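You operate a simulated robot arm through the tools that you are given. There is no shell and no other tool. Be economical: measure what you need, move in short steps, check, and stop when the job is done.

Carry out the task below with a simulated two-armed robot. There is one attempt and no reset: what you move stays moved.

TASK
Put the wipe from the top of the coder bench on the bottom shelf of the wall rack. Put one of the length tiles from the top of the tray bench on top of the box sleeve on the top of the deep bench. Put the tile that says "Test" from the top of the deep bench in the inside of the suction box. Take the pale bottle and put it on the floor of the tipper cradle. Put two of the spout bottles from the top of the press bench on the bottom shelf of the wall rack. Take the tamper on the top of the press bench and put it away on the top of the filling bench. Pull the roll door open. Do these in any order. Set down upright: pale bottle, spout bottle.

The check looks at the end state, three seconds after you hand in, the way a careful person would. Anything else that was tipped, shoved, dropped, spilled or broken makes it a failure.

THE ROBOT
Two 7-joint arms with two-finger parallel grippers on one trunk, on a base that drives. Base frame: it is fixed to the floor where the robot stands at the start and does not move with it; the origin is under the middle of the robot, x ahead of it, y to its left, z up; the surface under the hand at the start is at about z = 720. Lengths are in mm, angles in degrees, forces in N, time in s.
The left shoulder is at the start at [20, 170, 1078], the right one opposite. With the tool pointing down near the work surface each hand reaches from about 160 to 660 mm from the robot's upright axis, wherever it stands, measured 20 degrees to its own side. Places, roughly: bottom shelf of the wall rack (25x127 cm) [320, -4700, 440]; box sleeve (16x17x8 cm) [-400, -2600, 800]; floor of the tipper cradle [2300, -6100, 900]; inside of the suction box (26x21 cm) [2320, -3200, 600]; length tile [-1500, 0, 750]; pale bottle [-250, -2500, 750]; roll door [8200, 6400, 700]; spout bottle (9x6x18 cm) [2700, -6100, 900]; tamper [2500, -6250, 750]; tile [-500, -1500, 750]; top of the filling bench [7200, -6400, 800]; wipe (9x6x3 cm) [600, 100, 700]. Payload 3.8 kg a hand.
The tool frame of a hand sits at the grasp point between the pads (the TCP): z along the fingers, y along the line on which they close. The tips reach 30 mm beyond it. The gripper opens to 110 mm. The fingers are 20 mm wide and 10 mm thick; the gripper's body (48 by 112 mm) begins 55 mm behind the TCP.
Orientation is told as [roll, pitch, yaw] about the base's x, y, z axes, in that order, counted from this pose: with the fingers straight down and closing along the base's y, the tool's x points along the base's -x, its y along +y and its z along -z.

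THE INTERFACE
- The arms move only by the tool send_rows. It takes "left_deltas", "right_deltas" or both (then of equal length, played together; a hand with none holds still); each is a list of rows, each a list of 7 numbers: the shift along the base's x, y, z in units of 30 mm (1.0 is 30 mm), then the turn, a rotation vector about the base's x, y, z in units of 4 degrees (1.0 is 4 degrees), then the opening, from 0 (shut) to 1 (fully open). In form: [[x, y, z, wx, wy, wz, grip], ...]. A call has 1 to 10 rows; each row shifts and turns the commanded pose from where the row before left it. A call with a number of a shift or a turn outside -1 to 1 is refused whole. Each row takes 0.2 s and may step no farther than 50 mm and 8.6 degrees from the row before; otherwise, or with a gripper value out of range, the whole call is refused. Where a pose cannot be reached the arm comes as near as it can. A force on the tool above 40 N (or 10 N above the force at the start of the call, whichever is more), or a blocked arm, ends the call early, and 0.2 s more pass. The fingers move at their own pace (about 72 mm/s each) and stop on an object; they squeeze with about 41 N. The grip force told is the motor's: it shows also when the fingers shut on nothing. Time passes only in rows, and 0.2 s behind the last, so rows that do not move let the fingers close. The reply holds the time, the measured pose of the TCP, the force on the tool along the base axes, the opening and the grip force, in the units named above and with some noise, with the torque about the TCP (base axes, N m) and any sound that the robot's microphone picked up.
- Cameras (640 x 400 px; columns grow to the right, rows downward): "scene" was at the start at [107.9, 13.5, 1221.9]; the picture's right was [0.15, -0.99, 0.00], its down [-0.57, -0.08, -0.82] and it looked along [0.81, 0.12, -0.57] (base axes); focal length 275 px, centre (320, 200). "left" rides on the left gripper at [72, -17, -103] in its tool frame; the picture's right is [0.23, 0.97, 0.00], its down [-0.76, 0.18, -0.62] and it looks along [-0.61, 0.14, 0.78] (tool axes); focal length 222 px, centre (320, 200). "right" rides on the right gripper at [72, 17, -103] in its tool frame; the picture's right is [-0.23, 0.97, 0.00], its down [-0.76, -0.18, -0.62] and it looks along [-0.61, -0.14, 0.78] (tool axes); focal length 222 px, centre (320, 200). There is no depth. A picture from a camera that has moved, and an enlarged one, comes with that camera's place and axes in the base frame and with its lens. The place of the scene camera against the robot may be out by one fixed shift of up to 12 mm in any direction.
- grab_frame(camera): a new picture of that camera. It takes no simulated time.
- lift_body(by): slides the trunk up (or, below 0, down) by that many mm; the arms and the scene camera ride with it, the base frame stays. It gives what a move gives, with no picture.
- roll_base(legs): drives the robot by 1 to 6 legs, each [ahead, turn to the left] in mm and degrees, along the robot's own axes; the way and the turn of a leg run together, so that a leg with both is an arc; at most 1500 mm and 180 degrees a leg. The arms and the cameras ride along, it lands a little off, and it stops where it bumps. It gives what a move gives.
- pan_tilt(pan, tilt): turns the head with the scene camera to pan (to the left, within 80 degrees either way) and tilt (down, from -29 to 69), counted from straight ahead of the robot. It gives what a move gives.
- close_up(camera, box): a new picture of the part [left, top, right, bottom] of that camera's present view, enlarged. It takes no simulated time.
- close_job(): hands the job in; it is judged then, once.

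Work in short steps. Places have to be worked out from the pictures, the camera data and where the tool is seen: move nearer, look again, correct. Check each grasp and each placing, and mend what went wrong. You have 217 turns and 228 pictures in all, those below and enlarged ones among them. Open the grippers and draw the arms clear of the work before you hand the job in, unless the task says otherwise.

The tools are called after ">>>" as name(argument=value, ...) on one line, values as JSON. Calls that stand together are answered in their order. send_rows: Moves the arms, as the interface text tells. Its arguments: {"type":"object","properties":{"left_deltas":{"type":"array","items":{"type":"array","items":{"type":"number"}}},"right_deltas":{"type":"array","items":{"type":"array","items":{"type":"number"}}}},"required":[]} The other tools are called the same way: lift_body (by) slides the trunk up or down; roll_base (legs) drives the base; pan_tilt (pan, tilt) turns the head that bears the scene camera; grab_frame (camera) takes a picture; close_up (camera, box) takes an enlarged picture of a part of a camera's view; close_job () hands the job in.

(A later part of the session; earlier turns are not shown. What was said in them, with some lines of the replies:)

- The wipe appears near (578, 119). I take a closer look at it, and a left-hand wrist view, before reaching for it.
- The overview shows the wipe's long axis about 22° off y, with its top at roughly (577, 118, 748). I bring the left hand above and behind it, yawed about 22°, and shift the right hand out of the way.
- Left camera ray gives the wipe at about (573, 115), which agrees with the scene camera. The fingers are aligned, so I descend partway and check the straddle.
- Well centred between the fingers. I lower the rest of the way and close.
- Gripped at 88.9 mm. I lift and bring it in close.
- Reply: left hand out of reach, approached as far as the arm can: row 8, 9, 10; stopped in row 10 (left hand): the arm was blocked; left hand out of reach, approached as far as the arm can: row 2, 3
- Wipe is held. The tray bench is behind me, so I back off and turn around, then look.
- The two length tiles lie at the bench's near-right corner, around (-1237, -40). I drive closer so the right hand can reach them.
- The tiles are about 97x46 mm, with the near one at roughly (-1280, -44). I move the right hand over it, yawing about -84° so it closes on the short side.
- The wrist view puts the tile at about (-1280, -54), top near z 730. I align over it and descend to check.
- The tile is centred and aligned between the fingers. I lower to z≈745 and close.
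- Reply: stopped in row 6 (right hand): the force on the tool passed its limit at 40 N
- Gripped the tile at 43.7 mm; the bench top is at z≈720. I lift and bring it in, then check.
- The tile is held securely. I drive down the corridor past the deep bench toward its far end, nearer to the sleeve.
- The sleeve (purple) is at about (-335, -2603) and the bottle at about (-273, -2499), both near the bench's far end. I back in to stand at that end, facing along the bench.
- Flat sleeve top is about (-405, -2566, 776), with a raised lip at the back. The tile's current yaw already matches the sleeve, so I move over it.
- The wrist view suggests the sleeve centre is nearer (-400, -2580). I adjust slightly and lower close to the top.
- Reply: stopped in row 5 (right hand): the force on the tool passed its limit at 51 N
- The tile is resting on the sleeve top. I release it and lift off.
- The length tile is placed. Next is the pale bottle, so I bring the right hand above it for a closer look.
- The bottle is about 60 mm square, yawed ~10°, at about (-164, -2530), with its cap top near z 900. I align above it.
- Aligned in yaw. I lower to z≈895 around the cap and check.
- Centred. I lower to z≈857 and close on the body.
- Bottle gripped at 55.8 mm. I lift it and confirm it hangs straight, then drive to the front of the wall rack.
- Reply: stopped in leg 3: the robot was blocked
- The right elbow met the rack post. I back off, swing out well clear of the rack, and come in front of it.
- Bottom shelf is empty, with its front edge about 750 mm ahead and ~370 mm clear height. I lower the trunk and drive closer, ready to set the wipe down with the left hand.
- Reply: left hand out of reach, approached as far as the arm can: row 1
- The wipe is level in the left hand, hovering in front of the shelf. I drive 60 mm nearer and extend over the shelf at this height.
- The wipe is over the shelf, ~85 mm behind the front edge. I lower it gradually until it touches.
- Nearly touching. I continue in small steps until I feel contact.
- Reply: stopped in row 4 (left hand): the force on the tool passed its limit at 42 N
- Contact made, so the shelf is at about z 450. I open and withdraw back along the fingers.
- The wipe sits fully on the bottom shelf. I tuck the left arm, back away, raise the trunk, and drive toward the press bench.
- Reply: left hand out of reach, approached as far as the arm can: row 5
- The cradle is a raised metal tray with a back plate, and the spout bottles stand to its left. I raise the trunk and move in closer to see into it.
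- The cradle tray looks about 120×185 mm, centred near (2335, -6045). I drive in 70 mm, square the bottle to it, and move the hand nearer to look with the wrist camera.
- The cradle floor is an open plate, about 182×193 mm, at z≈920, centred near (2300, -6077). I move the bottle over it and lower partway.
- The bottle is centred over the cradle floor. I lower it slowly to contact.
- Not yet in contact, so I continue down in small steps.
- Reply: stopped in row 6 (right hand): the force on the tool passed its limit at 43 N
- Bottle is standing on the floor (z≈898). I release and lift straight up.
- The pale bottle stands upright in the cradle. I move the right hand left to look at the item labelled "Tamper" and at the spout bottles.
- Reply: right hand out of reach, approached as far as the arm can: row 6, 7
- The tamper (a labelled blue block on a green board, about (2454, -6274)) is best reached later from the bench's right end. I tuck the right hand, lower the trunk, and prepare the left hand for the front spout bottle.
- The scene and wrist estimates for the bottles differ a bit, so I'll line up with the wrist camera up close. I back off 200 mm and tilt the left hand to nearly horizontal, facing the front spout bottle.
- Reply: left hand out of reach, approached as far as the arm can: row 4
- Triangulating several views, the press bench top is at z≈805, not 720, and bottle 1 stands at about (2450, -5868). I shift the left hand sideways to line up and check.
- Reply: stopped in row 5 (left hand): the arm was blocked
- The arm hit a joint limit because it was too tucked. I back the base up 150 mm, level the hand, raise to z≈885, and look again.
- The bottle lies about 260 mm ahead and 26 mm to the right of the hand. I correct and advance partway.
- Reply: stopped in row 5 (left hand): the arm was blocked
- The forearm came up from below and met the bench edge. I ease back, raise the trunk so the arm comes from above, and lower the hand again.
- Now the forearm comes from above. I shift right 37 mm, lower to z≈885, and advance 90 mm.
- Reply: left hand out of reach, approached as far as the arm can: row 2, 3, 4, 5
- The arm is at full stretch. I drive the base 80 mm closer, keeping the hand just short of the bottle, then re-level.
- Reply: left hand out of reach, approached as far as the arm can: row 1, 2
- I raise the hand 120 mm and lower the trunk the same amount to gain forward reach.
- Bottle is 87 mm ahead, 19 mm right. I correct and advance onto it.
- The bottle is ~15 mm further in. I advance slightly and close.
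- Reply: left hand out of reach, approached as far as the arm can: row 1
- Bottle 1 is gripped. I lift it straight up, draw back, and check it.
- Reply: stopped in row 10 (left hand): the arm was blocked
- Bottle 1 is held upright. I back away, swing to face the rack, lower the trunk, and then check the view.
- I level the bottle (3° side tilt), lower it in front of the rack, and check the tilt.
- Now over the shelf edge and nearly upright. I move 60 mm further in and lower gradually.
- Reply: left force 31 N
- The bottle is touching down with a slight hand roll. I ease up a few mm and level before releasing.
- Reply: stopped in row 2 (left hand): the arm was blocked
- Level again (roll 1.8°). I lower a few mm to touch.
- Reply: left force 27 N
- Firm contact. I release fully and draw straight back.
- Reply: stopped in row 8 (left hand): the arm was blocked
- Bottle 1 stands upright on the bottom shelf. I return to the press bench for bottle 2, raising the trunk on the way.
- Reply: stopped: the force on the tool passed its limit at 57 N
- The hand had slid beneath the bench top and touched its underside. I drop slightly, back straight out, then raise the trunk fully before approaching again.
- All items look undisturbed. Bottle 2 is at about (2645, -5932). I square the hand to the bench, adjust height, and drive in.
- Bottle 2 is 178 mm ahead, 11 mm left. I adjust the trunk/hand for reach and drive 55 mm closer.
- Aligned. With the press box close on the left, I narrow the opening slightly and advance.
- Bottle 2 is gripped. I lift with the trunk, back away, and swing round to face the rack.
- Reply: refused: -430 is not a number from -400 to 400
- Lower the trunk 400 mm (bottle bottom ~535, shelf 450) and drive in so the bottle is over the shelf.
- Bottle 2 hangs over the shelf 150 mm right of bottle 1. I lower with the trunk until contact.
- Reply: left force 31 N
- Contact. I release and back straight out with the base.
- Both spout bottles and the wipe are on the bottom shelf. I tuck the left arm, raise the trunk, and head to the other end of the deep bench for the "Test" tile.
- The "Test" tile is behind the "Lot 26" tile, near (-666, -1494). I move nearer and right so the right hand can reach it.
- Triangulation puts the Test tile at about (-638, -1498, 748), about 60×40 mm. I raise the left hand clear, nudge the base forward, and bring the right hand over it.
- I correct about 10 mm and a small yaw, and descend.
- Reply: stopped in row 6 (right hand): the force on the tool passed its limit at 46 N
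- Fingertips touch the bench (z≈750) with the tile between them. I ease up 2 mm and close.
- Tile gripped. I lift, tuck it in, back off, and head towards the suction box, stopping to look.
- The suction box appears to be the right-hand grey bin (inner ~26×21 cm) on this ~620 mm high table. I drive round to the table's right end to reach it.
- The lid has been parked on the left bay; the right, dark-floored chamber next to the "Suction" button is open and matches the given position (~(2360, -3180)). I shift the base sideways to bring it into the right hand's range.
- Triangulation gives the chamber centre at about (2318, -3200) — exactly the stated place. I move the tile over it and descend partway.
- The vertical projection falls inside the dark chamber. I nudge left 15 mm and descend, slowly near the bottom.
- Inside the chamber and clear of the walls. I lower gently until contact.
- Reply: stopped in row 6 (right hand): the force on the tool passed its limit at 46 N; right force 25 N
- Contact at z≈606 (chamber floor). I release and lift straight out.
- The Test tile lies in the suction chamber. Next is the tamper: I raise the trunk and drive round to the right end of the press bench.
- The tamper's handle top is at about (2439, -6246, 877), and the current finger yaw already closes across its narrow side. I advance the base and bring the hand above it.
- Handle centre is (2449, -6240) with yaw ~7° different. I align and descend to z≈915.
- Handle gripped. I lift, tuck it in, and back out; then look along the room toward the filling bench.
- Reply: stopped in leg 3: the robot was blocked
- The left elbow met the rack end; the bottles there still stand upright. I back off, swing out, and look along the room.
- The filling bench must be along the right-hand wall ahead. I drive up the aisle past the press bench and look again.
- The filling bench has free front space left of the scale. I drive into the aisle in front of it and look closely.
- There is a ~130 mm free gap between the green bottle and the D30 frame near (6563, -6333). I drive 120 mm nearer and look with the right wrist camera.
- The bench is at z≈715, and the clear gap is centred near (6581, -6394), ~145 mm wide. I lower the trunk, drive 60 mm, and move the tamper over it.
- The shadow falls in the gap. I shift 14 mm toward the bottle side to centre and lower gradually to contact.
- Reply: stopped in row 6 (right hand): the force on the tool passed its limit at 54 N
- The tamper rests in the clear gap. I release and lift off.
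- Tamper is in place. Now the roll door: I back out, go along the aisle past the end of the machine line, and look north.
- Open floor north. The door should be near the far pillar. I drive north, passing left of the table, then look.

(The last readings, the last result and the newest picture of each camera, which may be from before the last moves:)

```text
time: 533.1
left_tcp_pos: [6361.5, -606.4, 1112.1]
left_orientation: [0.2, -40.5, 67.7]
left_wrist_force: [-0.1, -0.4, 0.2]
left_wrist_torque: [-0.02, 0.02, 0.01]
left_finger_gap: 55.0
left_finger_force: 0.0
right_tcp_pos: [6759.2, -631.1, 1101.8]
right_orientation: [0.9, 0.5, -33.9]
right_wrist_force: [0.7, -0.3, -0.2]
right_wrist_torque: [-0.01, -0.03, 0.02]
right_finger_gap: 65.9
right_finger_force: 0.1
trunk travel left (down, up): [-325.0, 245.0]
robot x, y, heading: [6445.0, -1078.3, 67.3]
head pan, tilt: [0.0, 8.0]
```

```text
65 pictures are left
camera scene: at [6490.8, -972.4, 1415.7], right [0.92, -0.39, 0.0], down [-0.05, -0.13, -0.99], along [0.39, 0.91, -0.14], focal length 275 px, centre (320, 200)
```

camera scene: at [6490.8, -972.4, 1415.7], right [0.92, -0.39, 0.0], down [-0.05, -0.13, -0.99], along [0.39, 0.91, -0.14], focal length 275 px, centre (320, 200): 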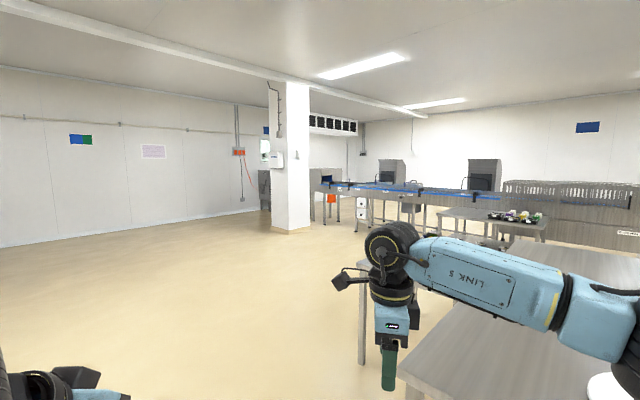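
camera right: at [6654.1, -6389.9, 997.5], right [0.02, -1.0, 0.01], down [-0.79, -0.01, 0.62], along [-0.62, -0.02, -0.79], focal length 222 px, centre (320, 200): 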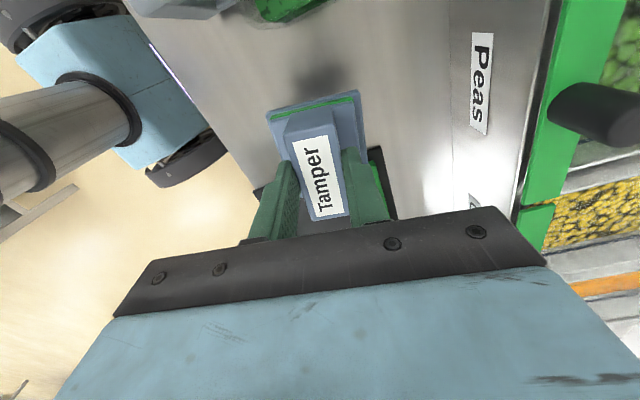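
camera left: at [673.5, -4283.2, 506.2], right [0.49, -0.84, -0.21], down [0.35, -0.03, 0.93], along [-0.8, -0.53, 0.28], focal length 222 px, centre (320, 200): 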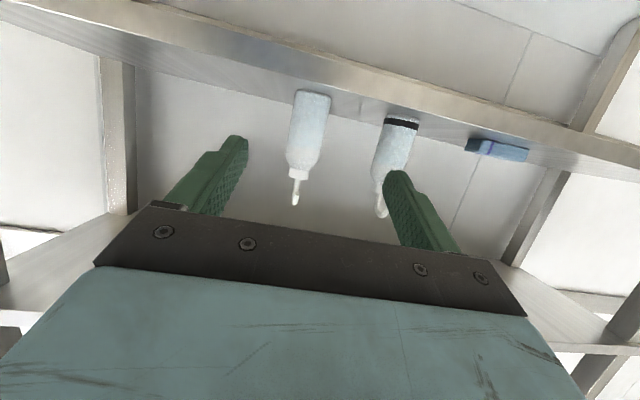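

The dark panel left of the pillar, next to the red control box, should be the roll door. I drive closer.

>>> roll_base(legs=[[0, 16.8], [1500, 0], [1500, 0], [1500, 0], [400, 0], [0, -35]])

>>> grab_frame(camera="scene")

```text
time: 559.2
left_tcp_pos: [6974.8, 4234.3, 1110.5]
left_orientation: [0.3, -40.5, 50.5]
left_wrist_force: [0.2, -0.1, 0.0]
left_wrist_torque: [0.0, -0.01, 0.0]
left_finger_gap: 54.8
left_finger_force: 0.0
right_tcp_pos: [7347.3, 4092.4, 1104.1]
right_orientation: [0.9, 0.6, -51.1]
right_wrist_force: [-0.4, -0.4, -0.5]
right_wrist_torque: [-0.02, 0.01, 0.01]
right_finger_gap: 65.9
right_finger_force: 0.1
trunk travel left (down, up): [-325.0, 245.0]
robot x, y, heading: [6913.9, 3757.8, 49.7]
head pan, tilt: [0.0, 8.0]
```

```text
64 pictures are left
camera scene: at [6989.7, 3845.4, 1415.7], right [0.76, -0.65, 0.0], down [-0.09, -0.11, -0.99], along [0.64, 0.75, -0.14], focal length 275 px, centre (320, 200)
```

scene: 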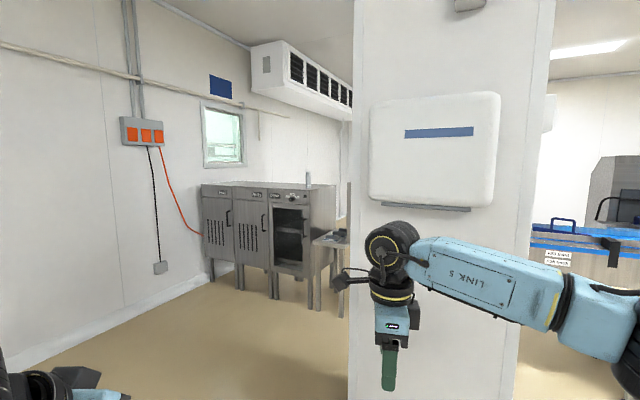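

>>> close_up(camera="scene", box=[190, 160, 360, 320])

```text
2.50 times, centred on (275, 240) of scene
camera zoom: at [6989.7, 3845.4, 1415.7], right [0.76, -0.65, 0.0], down [-0.09, -0.11, -0.99], along [0.64, 0.75, -0.14], focal length 688 px, centre (432, 100)
```

zoom: 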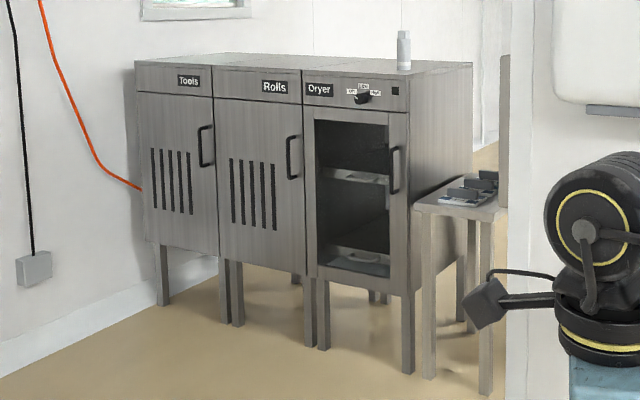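

The "roll door" is the middle cabinet marked "Rolls": hinged on its left, vertical bar handle at its right edge near (8323, 6284, ~800). I drive around the pillar to stand in front of it.

>>> roll_base(legs=[[0, 50.3], [1200, 0], [0, -54], [1000, 0], [0, -22]])

>>> pan_tilt(pan=0, tilt=25)

>>> grab_frame(camera="scene")

```text
time: 575.9
left_tcp_pos: [7617.3, 6081.7, 1111.3]
left_orientation: [0.2, -40.7, 26.0]
left_wrist_force: [0.0, -0.4, 0.7]
left_wrist_torque: [0.0, -0.03, 0.01]
left_finger_gap: 54.7
left_finger_force: 0.1
right_tcp_pos: [7896.5, 5798.3, 1102.4]
right_orientation: [0.9, 0.5, -75.3]
right_wrist_force: [0.6, -0.1, -1.2]
right_wrist_torque: [0.0, 0.0, -0.01]
right_finger_gap: 66.1
right_finger_force: 0.0
trunk travel left (down, up): [-325.0, 245.0]
robot x, y, heading: [7366.0, 5674.9, 25.0]
head pan, tilt: [0.0, 8.0]
```

```text
time: 576.7
left_tcp_pos: [7616.9, 6079.5, 1110.9]
left_orientation: [0.2, -40.6, 26.1]
left_wrist_force: [0.2, 0.3, -0.4]
left_wrist_torque: [0.01, -0.02, 0.03]
left_finger_gap: 55.1
left_finger_force: 0.1
right_tcp_pos: [7897.1, 5800.4, 1103.5]
right_orientation: [1.0, 0.5, -75.3]
right_wrist_force: [0.4, 0.1, -0.3]
right_wrist_torque: [-0.01, 0.02, 0.02]
right_finger_gap: 66.1
right_finger_force: 0.1
trunk travel left (down, up): [-325.0, 245.0]
robot x, y, heading: [7370.1, 5673.6, 25.3]
head pan, tilt: [0.0, 25.0]
```

```text
62 pictures are left
camera scene: at [7469.1, 5721.9, 1388.2], right [0.43, -0.9, 0.0], down [-0.38, -0.18, -0.91], along [0.82, 0.39, -0.42], focal length 275 px, centre (320, 200)
```

scene: 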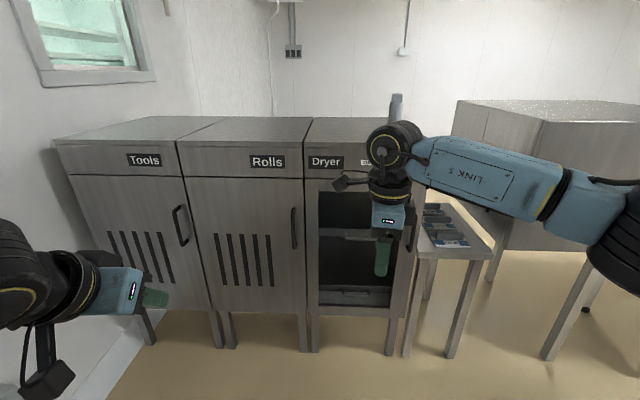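

I can see the Rolls door handle clearly at about (8311, 6242, z 705–900). I drive nearer and bring the left hand to near-horizontal in front of it.

>>> lift_body(by=-40)

>>> roll_base(legs=[[230, 0]])

>>> send_rows(left_deltas=[[0.92, -0.18, -0.9, 0.4, -0.82, 0, 0.7], [0.92, -0.18, -0.9, 0.4, -0.82, 0, 0.7], [0.92, -0.18, -0.9, 0.4, -0.82, 0, 0.7], [0.92, -0.18, -0.9, 0.4, -0.82, 0, 0.7], [0.92, -0.18, -0.9, 0.4, -0.82, 0, 0.7], [0.92, -0.18, -0.9, 0.4, -0.82, 0, 0.7], [0.92, -0.18, -0.9, 0.4, -0.82, 0, 0.7], [0.92, -0.18, -0.9, 0.4, -0.82, 0, 0.7], [0.92, -0.18, -0.9, 0, 0, 0, 0.7]])

>>> grab_frame(camera="left")

>>> grab_frame(camera="scene")

```text
time: 577.5
left_tcp_pos: [7617.4, 6081.4, 1071.1]
left_orientation: [0.2, -40.7, 26.1]
left_wrist_force: [-0.2, -0.1, 0.3]
left_wrist_torque: [-0.03, 0.04, -0.05]
left_finger_gap: 54.9
left_finger_force: 0.0
right_tcp_pos: [7898.6, 5800.5, 1063.8]
right_orientation: [0.9, 0.4, -75.3]
right_wrist_force: [0.2, -0.3, 0.0]
right_wrist_torque: [0.01, 0.05, 0.01]
right_finger_gap: 66.1
right_finger_force: 0.1
trunk travel left (down, up): [-285.0, 285.0]
robot x, y, heading: [7365.3, 5671.3, 25.6]
head pan, tilt: [0.0, 25.0]
```

```text
time: 579.3
left_tcp_pos: [7826.8, 6180.0, 1070.1]
left_orientation: [0.3, -40.4, 26.0]
left_wrist_force: [0.9, -0.4, -0.4]
left_wrist_torque: [-0.02, 0.01, -0.02]
left_finger_gap: 54.6
left_finger_force: 0.1
right_tcp_pos: [8107.0, 5898.4, 1063.0]
right_orientation: [0.8, 0.5, -75.4]
right_wrist_force: [0.7, 0.1, 0.7]
right_wrist_torque: [0.0, -0.01, 0.0]
right_finger_gap: 66.0
right_finger_force: 0.1
trunk travel left (down, up): [-285.0, 285.0]
robot x, y, heading: [7575.1, 5769.9, 25.6]
head pan, tilt: [0.0, 25.0]
```

```text
time: 581.3
left_tcp_pos: [8075.3, 6133.6, 828.3]
left_orientation: [0.2, -69.6, 26.0]
left_wrist_force: [0.5, 0.2, -0.3]
left_wrist_torque: [0.02, 0.02, -0.01]
left_finger_gap: 76.9
left_finger_force: 0.1
right_tcp_pos: [8106.6, 5899.0, 1062.7]
right_orientation: [1.0, 0.5, -75.4]
right_wrist_force: [0.2, -0.7, -0.1]
right_wrist_torque: [-0.02, 0.0, 0.01]
right_finger_gap: 66.1
right_finger_force: 0.0
trunk travel left (down, up): [-285.0, 285.0]
robot x, y, heading: [7576.0, 5769.9, 25.4]
head pan, tilt: [0.0, 25.0]
```

```text
61 pictures are left
camera left: at [7973.6, 6063.5, 797.2], right [-0.5, 0.84, -0.21], down [-0.37, 0.02, 0.93], along [0.78, 0.54, 0.3], focal length 222 px, centre (320, 200)
```

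left: 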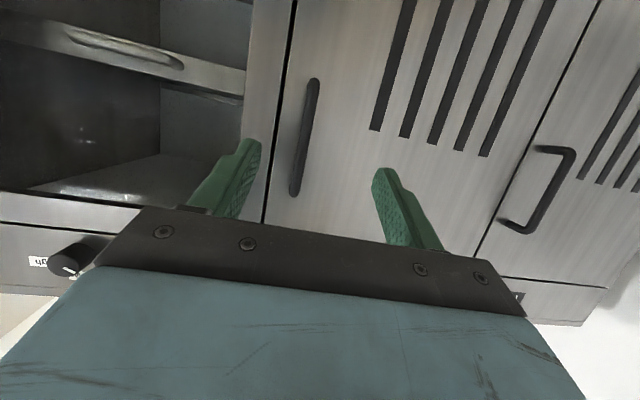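

```text
60 pictures are left
camera scene: at [7678.7, 5820.6, 1348.1], right [0.43, -0.9, 0.0], down [-0.38, -0.18, -0.91], along [0.82, 0.39, -0.42], focal length 275 px, centre (320, 200)
```

scene: 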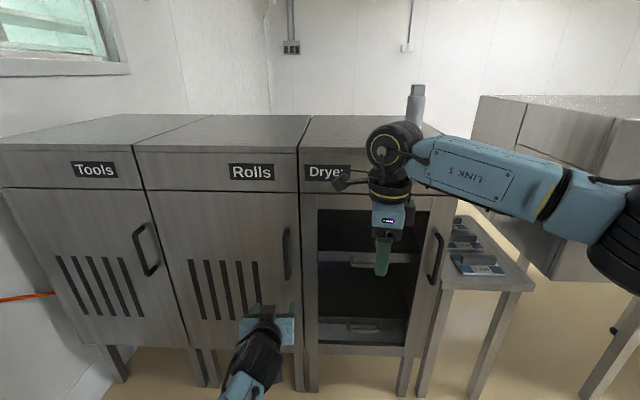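

Wrist view agrees: the bar is at (8312, 6239), 259 mm ahead. I drive 165 mm closer, then re-check.

>>> roll_base(legs=[[165, 0]])

>>> grab_frame(camera="left")

```text
time: 582.7
left_tcp_pos: [8223.9, 6203.7, 827.6]
left_orientation: [0.1, -69.8, 26.2]
left_wrist_force: [0.2, 0.4, -0.3]
left_wrist_torque: [0.01, 0.0, 0.01]
left_finger_gap: 76.7
left_finger_force: 0.1
right_tcp_pos: [8256.3, 5968.5, 1063.2]
right_orientation: [0.9, 0.4, -75.3]
right_wrist_force: [0.2, -0.2, 0.3]
right_wrist_torque: [-0.05, 0.01, -0.01]
right_finger_gap: 65.9
right_finger_force: 0.2
trunk travel left (down, up): [-285.0, 285.0]
robot x, y, heading: [7726.9, 5842.9, 25.3]
head pan, tilt: [0.0, 25.0]
```

```text
59 pictures are left
camera left: at [8123.1, 6135.0, 797.4], right [-0.5, 0.84, -0.21], down [-0.37, 0.02, 0.93], along [0.78, 0.54, 0.3], focal length 222 px, centre (320, 200)
```

left: 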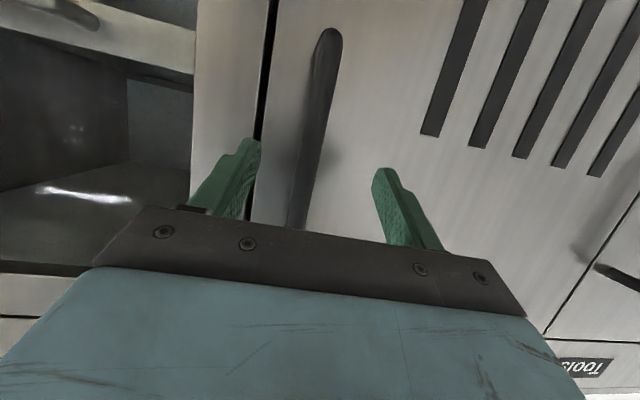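

>>> send_rows(left_deltas=[[0.9, 0.4, 0, 0, 0, 0, 0.7], [0.9, 0.38, 0, 0, 0, 0, 0.7]])

>>> grab_frame(camera="left")

>>> close_up(camera="scene", box=[200, 180, 360, 320])

```text
time: 583.4
left_tcp_pos: [8273.5, 6221.2, 828.1]
left_orientation: [-0.1, -69.9, 26.0]
left_wrist_force: [-19.3, -6.9, 7.0]
left_wrist_torque: [-0.14, -0.34, -0.73]
left_finger_gap: 75.2
left_finger_force: 0.0
right_tcp_pos: [8253.6, 5968.3, 1062.8]
right_orientation: [1.0, 0.5, -75.3]
right_wrist_force: [0.6, 0.2, -0.7]
right_wrist_torque: [-0.03, 0.01, 0.03]
right_finger_gap: 66.0
right_finger_force: 0.0
trunk travel left (down, up): [-285.0, 285.0]
robot x, y, heading: [7723.9, 5840.1, 25.2]
head pan, tilt: [0.0, 25.0]
stopped in row 2 (left hand): the force on the tool passed its limit at 80 N (the readings are from after the stop); the commanded pose is now the measured one
```

```text
58 pictures are left
camera left: at [8172.0, 6153.2, 797.5], right [-0.5, 0.84, -0.21], down [-0.37, 0.02, 0.93], along [0.79, 0.54, 0.3], focal length 222 px, centre (320, 200)
```

left: 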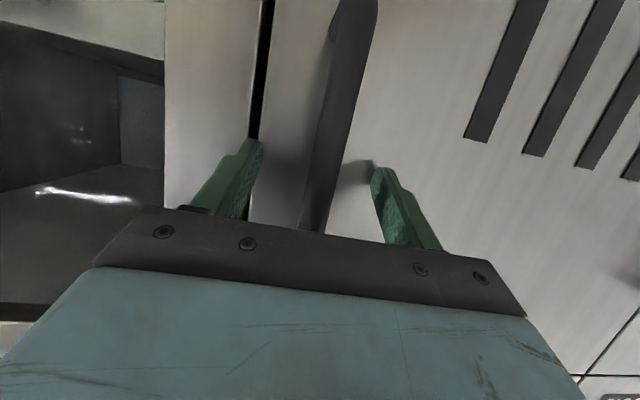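

```text
2.86 times, centred on (280, 250) of scene
camera zoom: at [7825.8, 5891.2, 1348.3], right [0.43, -0.9, 0.0], down [-0.38, -0.18, -0.91], along [0.82, 0.39, -0.42], focal length 787 px, centre (434, 57)
```

zoom: 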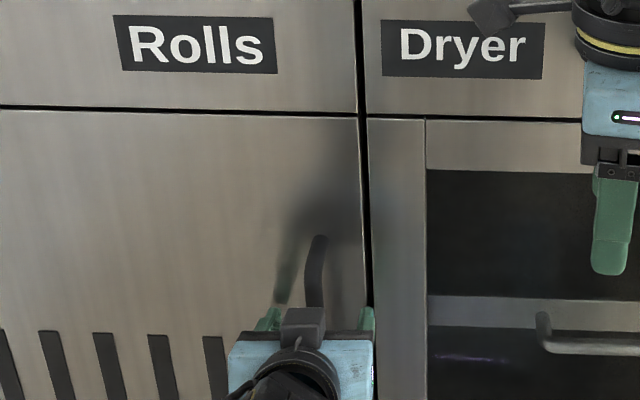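

The fingertips touch the door face, so the bar is between the fingers now. I ease back a few mm and close on it.

>>> send_rows(left_deltas=[[-0.15, -0.07, 0, 0, 0, 0, 0.7], [0, 0, 0, 0, 0, 0, 0], [0, 0, 0, 0, 0, 0, 0], [0, 0, 0, 0, 0, 0, 0], [0, 0, 0, 0, 0, 0, 0], [0, 0, 0, 0, 0, 0, 0]])

>>> grab_frame(camera="left")

```text
time: 584.8
left_tcp_pos: [8271.0, 6218.8, 827.9]
left_orientation: [0.0, -69.5, 25.9]
left_wrist_force: [4.8, -12.6, -3.7]
left_wrist_torque: [0.04, -0.15, 0.05]
left_finger_gap: 15.6
left_finger_force: 44.8
right_tcp_pos: [8256.0, 5968.2, 1062.6]
right_orientation: [0.9, 0.5, -75.4]
right_wrist_force: [-0.5, -0.1, 0.7]
right_wrist_torque: [0.02, 0.01, -0.03]
right_finger_gap: 65.9
right_finger_force: 0.0
trunk travel left (down, up): [-285.0, 285.0]
robot x, y, heading: [7727.0, 5845.3, 25.4]
head pan, tilt: [0.0, 25.0]
```

```text
56 pictures are left
camera left: at [8169.3, 6150.8, 796.4], right [-0.5, 0.84, -0.21], down [-0.36, 0.02, 0.93], along [0.79, 0.54, 0.3], focal length 222 px, centre (320, 200)
```

left: 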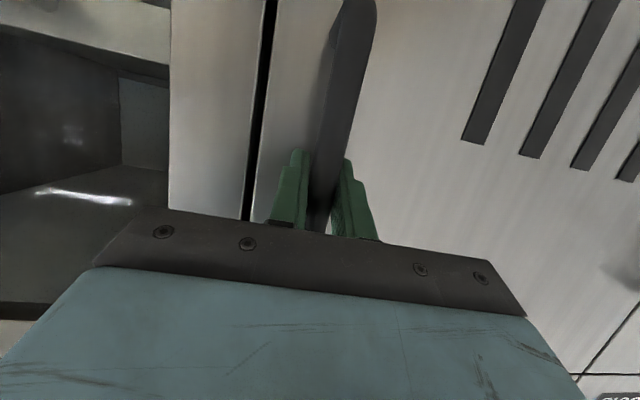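

The bar is gripped (15.6 mm). The hinge is about 440 mm to the left, so I pull by backing the base along a matching arc, starting small.

>>> roll_base(legs=[[-55, 1], [-50, 1.3]])

>>> grab_frame(camera="scene")

```text
time: 586.2
left_tcp_pos: [8158.5, 6200.3, 826.7]
left_orientation: [0.4, -69.6, 28.2]
left_wrist_force: [1.8, 21.3, -0.1]
left_wrist_torque: [-0.25, 0.42, -0.15]
left_finger_gap: 15.4
left_finger_force: 45.3
right_tcp_pos: [8156.0, 5944.5, 1062.7]
right_orientation: [0.9, 0.3, -73.1]
right_wrist_force: [0.0, -0.2, 0.6]
right_wrist_torque: [-0.03, -0.03, -0.02]
right_finger_gap: 66.0
right_finger_force: 0.0
trunk travel left (down, up): [-285.0, 285.0]
robot x, y, heading: [7631.9, 5797.5, 27.8]
head pan, tilt: [0.0, 25.0]
```

```text
55 pictures are left
camera scene: at [7730.1, 5851.6, 1348.1], right [0.47, -0.89, 0.0], down [-0.37, -0.2, -0.91], along [0.8, 0.42, -0.42], focal length 275 px, centre (320, 200)
```

scene: 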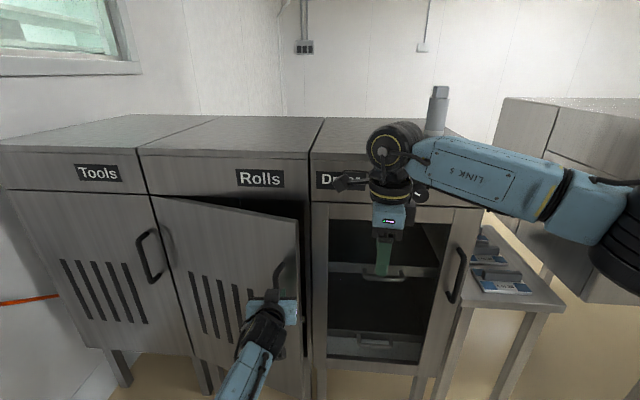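

The door is opening. I continue along the arc with a little more left turn to relieve the side force.

>>> roll_base(legs=[[-45, 2.7], [-42, 2.9]])

>>> send_rows(left_deltas=[[0, 0, 0, 0, 0, -0.9, 0], [0, 0, 0, 0, 0, -0.9, 0]])

>>> grab_frame(camera="scene")

```text
time: 587.6
left_tcp_pos: [8041.9, 6212.3, 827.5]
left_orientation: [0.8, -69.7, 33.9]
left_wrist_force: [10.1, 34.0, 0.0]
left_wrist_torque: [-0.32, 0.2, -0.16]
left_finger_gap: 15.7
left_finger_force: 45.3
right_tcp_pos: [8063.4, 5953.5, 1061.9]
right_orientation: [0.8, 0.2, -67.4]
right_wrist_force: [0.0, 0.7, 0.4]
right_wrist_torque: [-0.01, -0.04, -0.02]
right_finger_gap: 66.0
right_finger_force: 0.1
trunk travel left (down, up): [-285.0, 285.0]
robot x, y, heading: [7553.1, 5749.0, 33.4]
head pan, tilt: [0.0, 25.0]
```

```text
time: 588.2
left_tcp_pos: [8040.6, 6213.0, 826.7]
left_orientation: [1.2, -69.7, 26.2]
left_wrist_force: [0.1, 9.2, -4.2]
left_wrist_torque: [-0.36, -0.51, 0.21]
left_finger_gap: 15.8
left_finger_force: 45.1
right_tcp_pos: [8064.4, 5951.0, 1061.9]
right_orientation: [0.8, 0.4, -67.3]
right_wrist_force: [-0.1, -0.8, 1.1]
right_wrist_torque: [0.02, -0.01, 0.02]
right_finger_gap: 65.9
right_finger_force: 0.0
trunk travel left (down, up): [-285.0, 285.0]
robot x, y, heading: [7555.6, 5753.6, 33.3]
head pan, tilt: [0.0, 25.0]
```

```text
54 pictures are left
camera scene: at [7650.9, 5816.8, 1348.0], right [0.55, -0.83, 0.0], down [-0.35, -0.23, -0.91], along [0.76, 0.5, -0.42], focal length 275 px, centre (320, 200)
```

scene: 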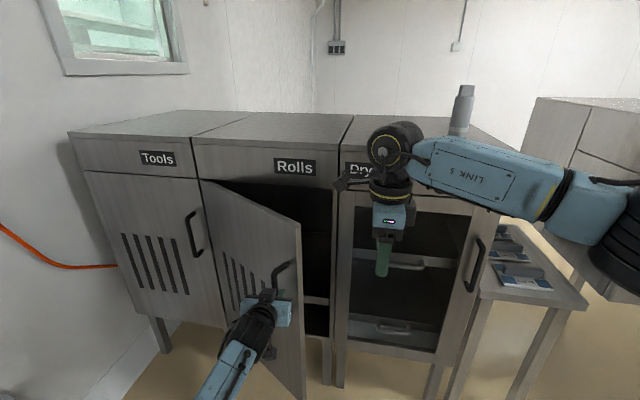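

The motion fits a hinge at (8146, 6627), r ≈ 427, and the door is ~31° open. I continue along the arc in two more stages, counter-rotating the wrist.

>>> roll_base(legs=[[-22, 3.6], [-22, 3.7]])

>>> send_rows(left_deltas=[[0, 0, 0, 0, 0, -0.95, 0], [0, 0, 0, 0, 0, -0.95, 0]])

>>> roll_base(legs=[[-6, 4.6], [-6, 4.6]])

>>> send_rows(left_deltas=[[0, 0, 0, 0, 0, -0.95, 0], [0, 0, 0, 0, 0, -0.95, 0]])

>>> grab_frame(camera="scene")

```text
time: 589.5
left_tcp_pos: [7946.2, 6245.4, 827.0]
left_orientation: [1.2, -69.8, 33.6]
left_wrist_force: [16.5, 29.1, -7.7]
left_wrist_torque: [-0.45, 0.02, 0.03]
left_finger_gap: 15.7
left_finger_force: 45.1
right_tcp_pos: [7999.6, 5991.3, 1061.9]
right_orientation: [0.8, 0.3, -60.1]
right_wrist_force: [-0.4, -0.2, -0.5]
right_wrist_torque: [-0.04, -0.02, 0.01]
right_finger_gap: 65.9
right_finger_force: 0.1
trunk travel left (down, up): [-285.0, 285.0]
robot x, y, heading: [7520.5, 5723.0, 40.9]
head pan, tilt: [0.0, 25.0]
```

```text
time: 590.1
left_tcp_pos: [7943.6, 6244.9, 827.9]
left_orientation: [1.5, -69.7, 26.0]
left_wrist_force: [5.6, 14.0, -8.2]
left_wrist_torque: [-0.5, -0.45, 0.25]
left_finger_gap: 16.1
left_finger_force: 45.2
right_tcp_pos: [7999.9, 5990.4, 1062.0]
right_orientation: [0.6, 0.4, -60.0]
right_wrist_force: [0.1, -0.2, -0.6]
right_wrist_torque: [0.06, 0.0, -0.01]
right_finger_gap: 65.9
right_finger_force: 0.1
trunk travel left (down, up): [-285.0, 285.0]
robot x, y, heading: [7523.2, 5728.0, 40.8]
head pan, tilt: [0.0, 25.0]
```

```text
time: 591.5
left_tcp_pos: [7851.3, 6297.3, 830.2]
left_orientation: [1.4, -70.1, 34.9]
left_wrist_force: [21.1, 21.5, -3.6]
left_wrist_torque: [-0.32, -0.45, 0.01]
left_finger_gap: 15.6
left_finger_force: 45.2
right_tcp_pos: [7945.2, 6053.9, 1062.0]
right_orientation: [0.7, 0.4, -50.9]
right_wrist_force: [-0.5, 0.0, 0.3]
right_wrist_torque: [-0.03, -0.02, -0.03]
right_finger_gap: 65.9
right_finger_force: 0.1
trunk travel left (down, up): [-285.0, 285.0]
robot x, y, heading: [7513.2, 5718.4, 49.9]
head pan, tilt: [0.0, 25.0]
```

```text
time: 592.1
left_tcp_pos: [7849.3, 6297.3, 830.7]
left_orientation: [1.3, -70.0, 27.3]
left_wrist_force: [9.6, 11.4, -6.8]
left_wrist_torque: [-0.73, -0.06, 0.12]
left_finger_gap: 15.5
left_finger_force: 44.6
right_tcp_pos: [7944.8, 6053.1, 1062.4]
right_orientation: [0.8, 0.4, -50.9]
right_wrist_force: [-0.1, -0.4, -0.1]
right_wrist_torque: [-0.01, 0.01, -0.01]
right_finger_gap: 66.1
right_finger_force: 0.1
trunk travel left (down, up): [-285.0, 285.0]
robot x, y, heading: [7514.0, 5718.1, 49.6]
head pan, tilt: [0.0, 25.0]
```

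```text
53 pictures are left
camera scene: at [7587.1, 5806.7, 1347.9], right [0.77, -0.64, 0.0], down [-0.27, -0.32, -0.91], along [0.58, 0.69, -0.42], focal length 275 px, centre (320, 200)
```

scene: 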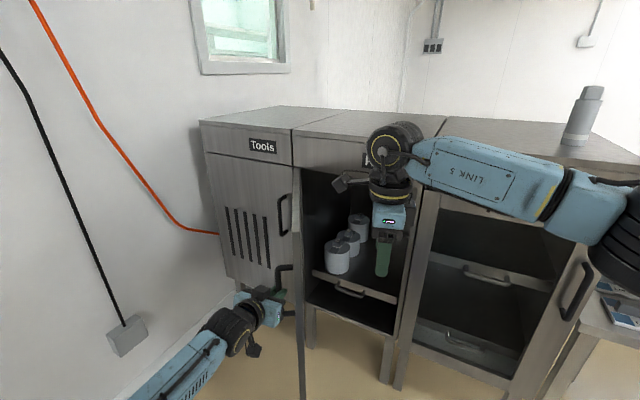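

The door is ~59° open. I turn the wrist further with the door and continue to about 72°.

>>> send_rows(left_deltas=[[0, 0, 0, 0, 0, -0.95, 0], [0, 0, 0, 0, 0, -0.95, 0], [0, 0, 0, 0, 0, -0.95, 0]])

>>> roll_base(legs=[[23, 4.1], [23, 4.2]])

>>> send_rows(left_deltas=[[0, 0, 0, 0, 0, -0.95, 0], [0, 0, 0, 0, 0, -0.95, 0]])

>>> grab_frame(camera="left")

>>> grab_frame(camera="scene")

```text
time: 592.9
left_tcp_pos: [7849.8, 6296.1, 830.0]
left_orientation: [1.5, -70.0, 15.9]
left_wrist_force: [10.2, 10.5, -12.3]
left_wrist_torque: [-0.46, -0.3, 0.14]
left_finger_gap: 15.9
left_finger_force: 44.6
right_tcp_pos: [7944.9, 6054.1, 1061.9]
right_orientation: [0.7, 0.4, -50.9]
right_wrist_force: [0.2, -0.4, 0.1]
right_wrist_torque: [-0.01, 0.0, 0.04]
right_finger_gap: 66.1
right_finger_force: 0.0
trunk travel left (down, up): [-285.0, 285.0]
robot x, y, heading: [7515.4, 5719.8, 49.8]
head pan, tilt: [0.0, 25.0]
```

```text
time: 594.2
left_tcp_pos: [7789.0, 6375.5, 829.9]
left_orientation: [1.7, -70.1, 24.1]
left_wrist_force: [-3.2, -3.6, -12.3]
left_wrist_torque: [-0.95, 0.53, -0.25]
left_finger_gap: 15.5
left_finger_force: 45.2
right_tcp_pos: [7917.4, 6148.1, 1063.4]
right_orientation: [0.7, 0.4, -42.6]
right_wrist_force: [0.6, 1.2, 0.5]
right_wrist_torque: [-0.01, -0.05, 0.02]
right_finger_gap: 66.1
right_finger_force: 0.0
trunk travel left (down, up): [-285.0, 285.0]
robot x, y, heading: [7540.5, 5754.0, 58.3]
head pan, tilt: [0.0, 25.0]
```

```text
time: 594.8
left_tcp_pos: [7788.6, 6374.3, 830.8]
left_orientation: [1.5, -70.0, 16.6]
left_wrist_force: [3.2, 2.7, -5.7]
left_wrist_torque: [-0.25, -0.91, 0.07]
left_finger_gap: 15.7
left_finger_force: 45.2
right_tcp_pos: [7918.2, 6149.1, 1062.1]
right_orientation: [0.7, 0.4, -42.6]
right_wrist_force: [0.0, 0.5, -0.2]
right_wrist_torque: [0.02, 0.04, -0.02]
right_finger_gap: 66.0
right_finger_force: 0.1
trunk travel left (down, up): [-285.0, 285.0]
robot x, y, heading: [7542.8, 5751.8, 58.4]
head pan, tilt: [0.0, 25.0]
```

```text
52 pictures are left
camera left: at [7679.3, 6321.5, 799.1], right [-0.37, 0.9, -0.21], down [-0.36, 0.06, 0.93], along [0.85, 0.42, 0.3], focal length 222 px, centre (320, 200)
```

left: 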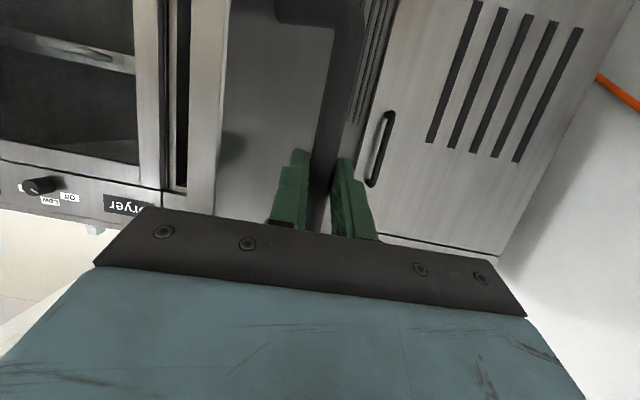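

```text
51 pictures are left
camera scene: at [7600.2, 5852.3, 1348.0], right [0.85, -0.53, 0.0], down [-0.22, -0.36, -0.91], along [0.48, 0.77, -0.42], focal length 275 px, centre (320, 200)
```

scene: 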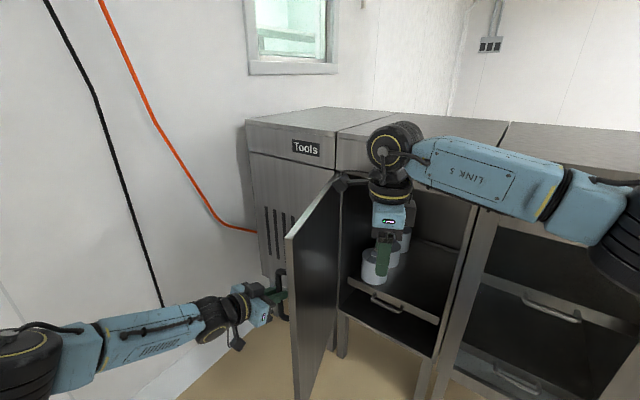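

72° open with low forces. One more stage to ~85°.

>>> send_rows(left_deltas=[[0, 0, 0, 0, 0, -0.95, 0], [0, 0, 0, 0, 0, -0.95, 0]])

>>> roll_base(legs=[[36, 3.5], [36, 3.5]])

>>> grab_frame(camera="scene")

```text
time: 595.4
left_tcp_pos: [7789.3, 6374.9, 831.0]
left_orientation: [1.6, -70.1, 8.9]
left_wrist_force: [2.3, 3.1, -5.8]
left_wrist_torque: [-0.5, -0.84, 0.22]
left_finger_gap: 15.6
left_finger_force: 45.4
right_tcp_pos: [7917.1, 6148.0, 1062.2]
right_orientation: [0.8, 0.4, -42.5]
right_wrist_force: [-0.3, 1.0, -0.5]
right_wrist_torque: [0.01, 0.0, 0.0]
right_finger_gap: 66.2
right_finger_force: 0.1
trunk travel left (down, up): [-285.0, 285.0]
robot x, y, heading: [7535.7, 5753.0, 58.1]
head pan, tilt: [0.0, 25.0]
```

```text
time: 596.5
left_tcp_pos: [7761.3, 6427.8, 830.8]
left_orientation: [1.6, -70.0, 13.2]
left_wrist_force: [-2.8, -0.9, 2.0]
left_wrist_torque: [-0.43, -0.39, -0.03]
left_finger_gap: 15.8
left_finger_force: 44.5
right_tcp_pos: [7909.0, 6205.0, 1061.8]
right_orientation: [0.9, 0.4, -38.6]
right_wrist_force: [0.2, -0.6, 0.7]
right_wrist_torque: [-0.01, 0.0, -0.01]
right_finger_gap: 65.9
right_finger_force: 0.1
trunk travel left (down, up): [-285.0, 285.0]
robot x, y, heading: [7557.9, 5787.9, 62.1]
head pan, tilt: [0.0, 25.0]
stopped in leg 2: the force on the tool passed its limit at 48 N (the readings are from after the stop); the commanded pose is now the measured one
```

```text
50 pictures are left
camera scene: at [7611.3, 5888.6, 1348.1], right [0.88, -0.47, 0.0], down [-0.2, -0.37, -0.91], along [0.42, 0.8, -0.42], focal length 275 px, centre (320, 200)
```

scene: 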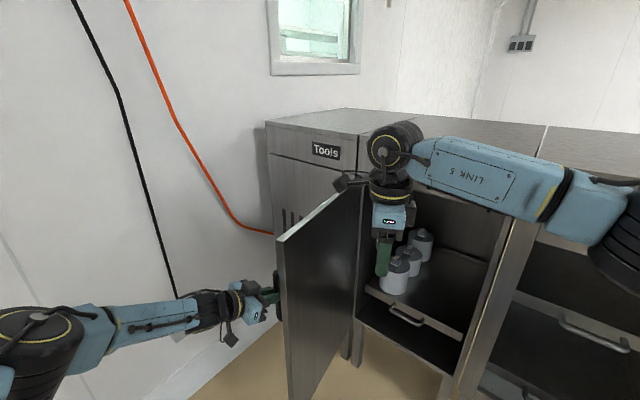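

The door is about 80° open and met resistance. I open the fingers slightly and draw the hand back off the bar.

>>> send_rows(left_deltas=[[0, 0, 0, 0, 0, 0, 0.35], [0, 0, 0, 0, 0, 0, 0.35], [0, 0, 0, 0, 0, 0, 0.35], [-0.45, -0.1, 0, 0, 0, 0, 0.35], [-0.7, -0.15, 0, 0, 0, 0, 0.35], [-0.9, -0.2, 0, 0, 0, 0, 0.35], [-0.9, -0.2, 0, 0, 0, 0, 0.35]])

>>> grab_frame(camera="left")

>>> grab_frame(camera="scene")

```text
time: 598.1
left_tcp_pos: [7672.5, 6406.4, 830.2]
left_orientation: [1.9, -69.9, 12.7]
left_wrist_force: [0.0, -0.1, 0.3]
left_wrist_torque: [0.01, 0.02, 0.0]
left_finger_gap: 38.4
left_finger_force: 0.1
right_tcp_pos: [7908.5, 6204.1, 1063.5]
right_orientation: [0.9, 0.4, -38.7]
right_wrist_force: [-0.5, 0.7, 0.1]
right_wrist_torque: [0.01, -0.01, 0.01]
right_finger_gap: 65.9
right_finger_force: 0.2
trunk travel left (down, up): [-285.0, 285.0]
robot x, y, heading: [7563.0, 5788.9, 62.2]
head pan, tilt: [0.0, 25.0]
```

```text
49 pictures are left
camera left: at [7559.3, 6360.6, 799.3], right [-0.32, 0.93, -0.2], down [-0.36, 0.08, 0.93], along [0.88, 0.37, 0.3], focal length 222 px, centre (320, 200)
```

left: 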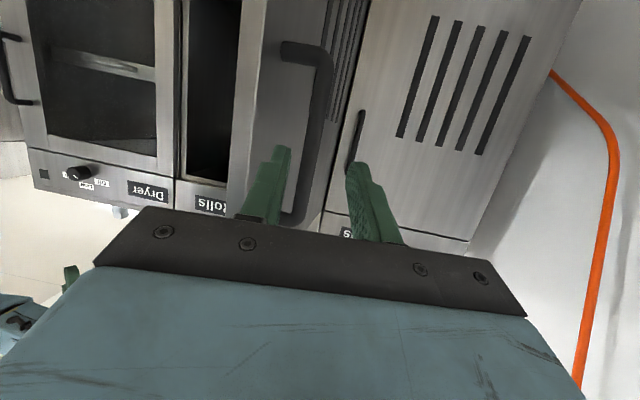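

```text
48 pictures are left
camera scene: at [7611.1, 5888.7, 1348.1], right [0.88, -0.47, 0.0], down [-0.2, -0.37, -0.91], along [0.42, 0.8, -0.42], focal length 275 px, centre (320, 200)
```

scene: 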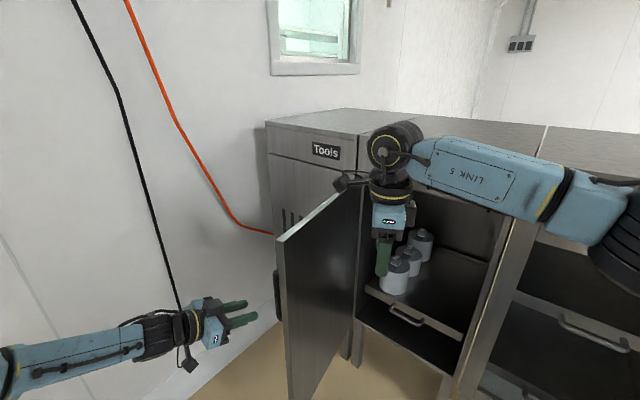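

The hand is free and the door stays open. I back away, open the grippers, and do a final check of the door.

>>> roll_base(legs=[[-450, 0]])

>>> send_rows(left_deltas=[[0, 0, 0, 0, 0, 0, 1], [0, 0, 0, 0, 0, 0, 1], [0, 0, 0, 0, 0, 0, 1]], right_deltas=[[0, 0, 0, 0, 0, 0, 1], [0, 0, 0, 0, 0, 0, 1], [0, 0, 0, 0, 0, 0, 1]])

>>> grab_frame(camera="scene")

```text
time: 600.8
left_tcp_pos: [7461.7, 6007.7, 831.7]
left_orientation: [2.0, -69.9, 12.4]
left_wrist_force: [-0.5, -0.5, -0.8]
left_wrist_torque: [-0.01, -0.02, 0.01]
left_finger_gap: 38.3
left_finger_force: 0.1
right_tcp_pos: [7697.9, 5805.2, 1062.6]
right_orientation: [0.9, 0.3, -39.0]
right_wrist_force: [0.1, 0.8, 0.0]
right_wrist_torque: [0.02, -0.02, 0.01]
right_finger_gap: 66.1
right_finger_force: 0.1
trunk travel left (down, up): [-285.0, 285.0]
robot x, y, heading: [7348.5, 5392.6, 61.8]
head pan, tilt: [0.0, 25.0]
```

```text
time: 601.6
left_tcp_pos: [7462.9, 6007.9, 830.7]
left_orientation: [1.9, -69.8, 12.6]
left_wrist_force: [0.5, -0.4, 0.0]
left_wrist_torque: [0.01, 0.0, -0.02]
left_finger_gap: 110.1
left_finger_force: 0.1
right_tcp_pos: [7696.9, 5806.2, 1062.6]
right_orientation: [0.8, 0.4, -38.9]
right_wrist_force: [-0.2, 0.1, 0.0]
right_wrist_torque: [-0.01, 0.03, 0.0]
right_finger_gap: 109.9
right_finger_force: 0.0
trunk travel left (down, up): [-285.0, 285.0]
robot x, y, heading: [7345.6, 5390.5, 61.7]
head pan, tilt: [0.0, 25.0]
```

```text
47 pictures are left
camera scene: at [7399.7, 5489.9, 1348.1], right [0.88, -0.47, 0.0], down [-0.2, -0.37, -0.91], along [0.43, 0.8, -0.42], focal length 275 px, centre (320, 200)
```

scene: 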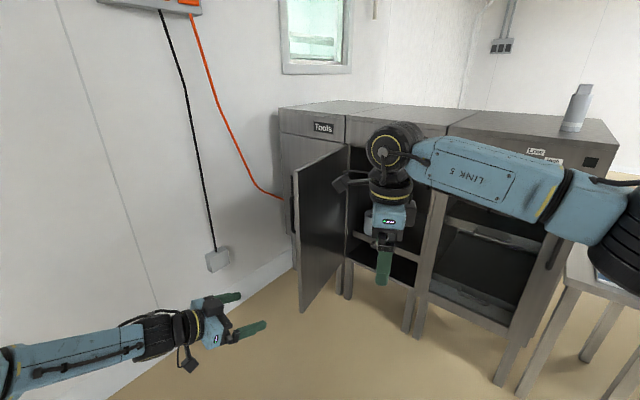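

All tasks are done and the door stays open with the arms clear, so I hand in.

>>> close_job()

```text
The job is handed in.
```

All seven tasks are done and the job is handed in. I bumped the wall rack twice with an elbow and pressed once against the underside of the press bench. Nothing looked tipped or moved in the pictures taken afterwards.

- **Wipe:** on the bottom shelf of the wall rack.
- **Length tile:** "Tall 95 m" lies flat on top of the box sleeve.
- **"Test" tile:** on the floor of the suction box. I took the suction box to be the open, dark-floored chamber next to the "Suction" button.
- **Pale bottle:** standing upright on the floor of the tipper cradle.
- **Spout bottles:** two standing upright on the bottom shelf of the wall rack.
- **Tamper:** on the top of the filling bench, between the green bottle and the D30 frame.
- **Roll door:** I took this to be the door of the "Rolls" cabinet. It is about 80° open and stayed there after I let go; it met resistance at that point, so I did not push further.
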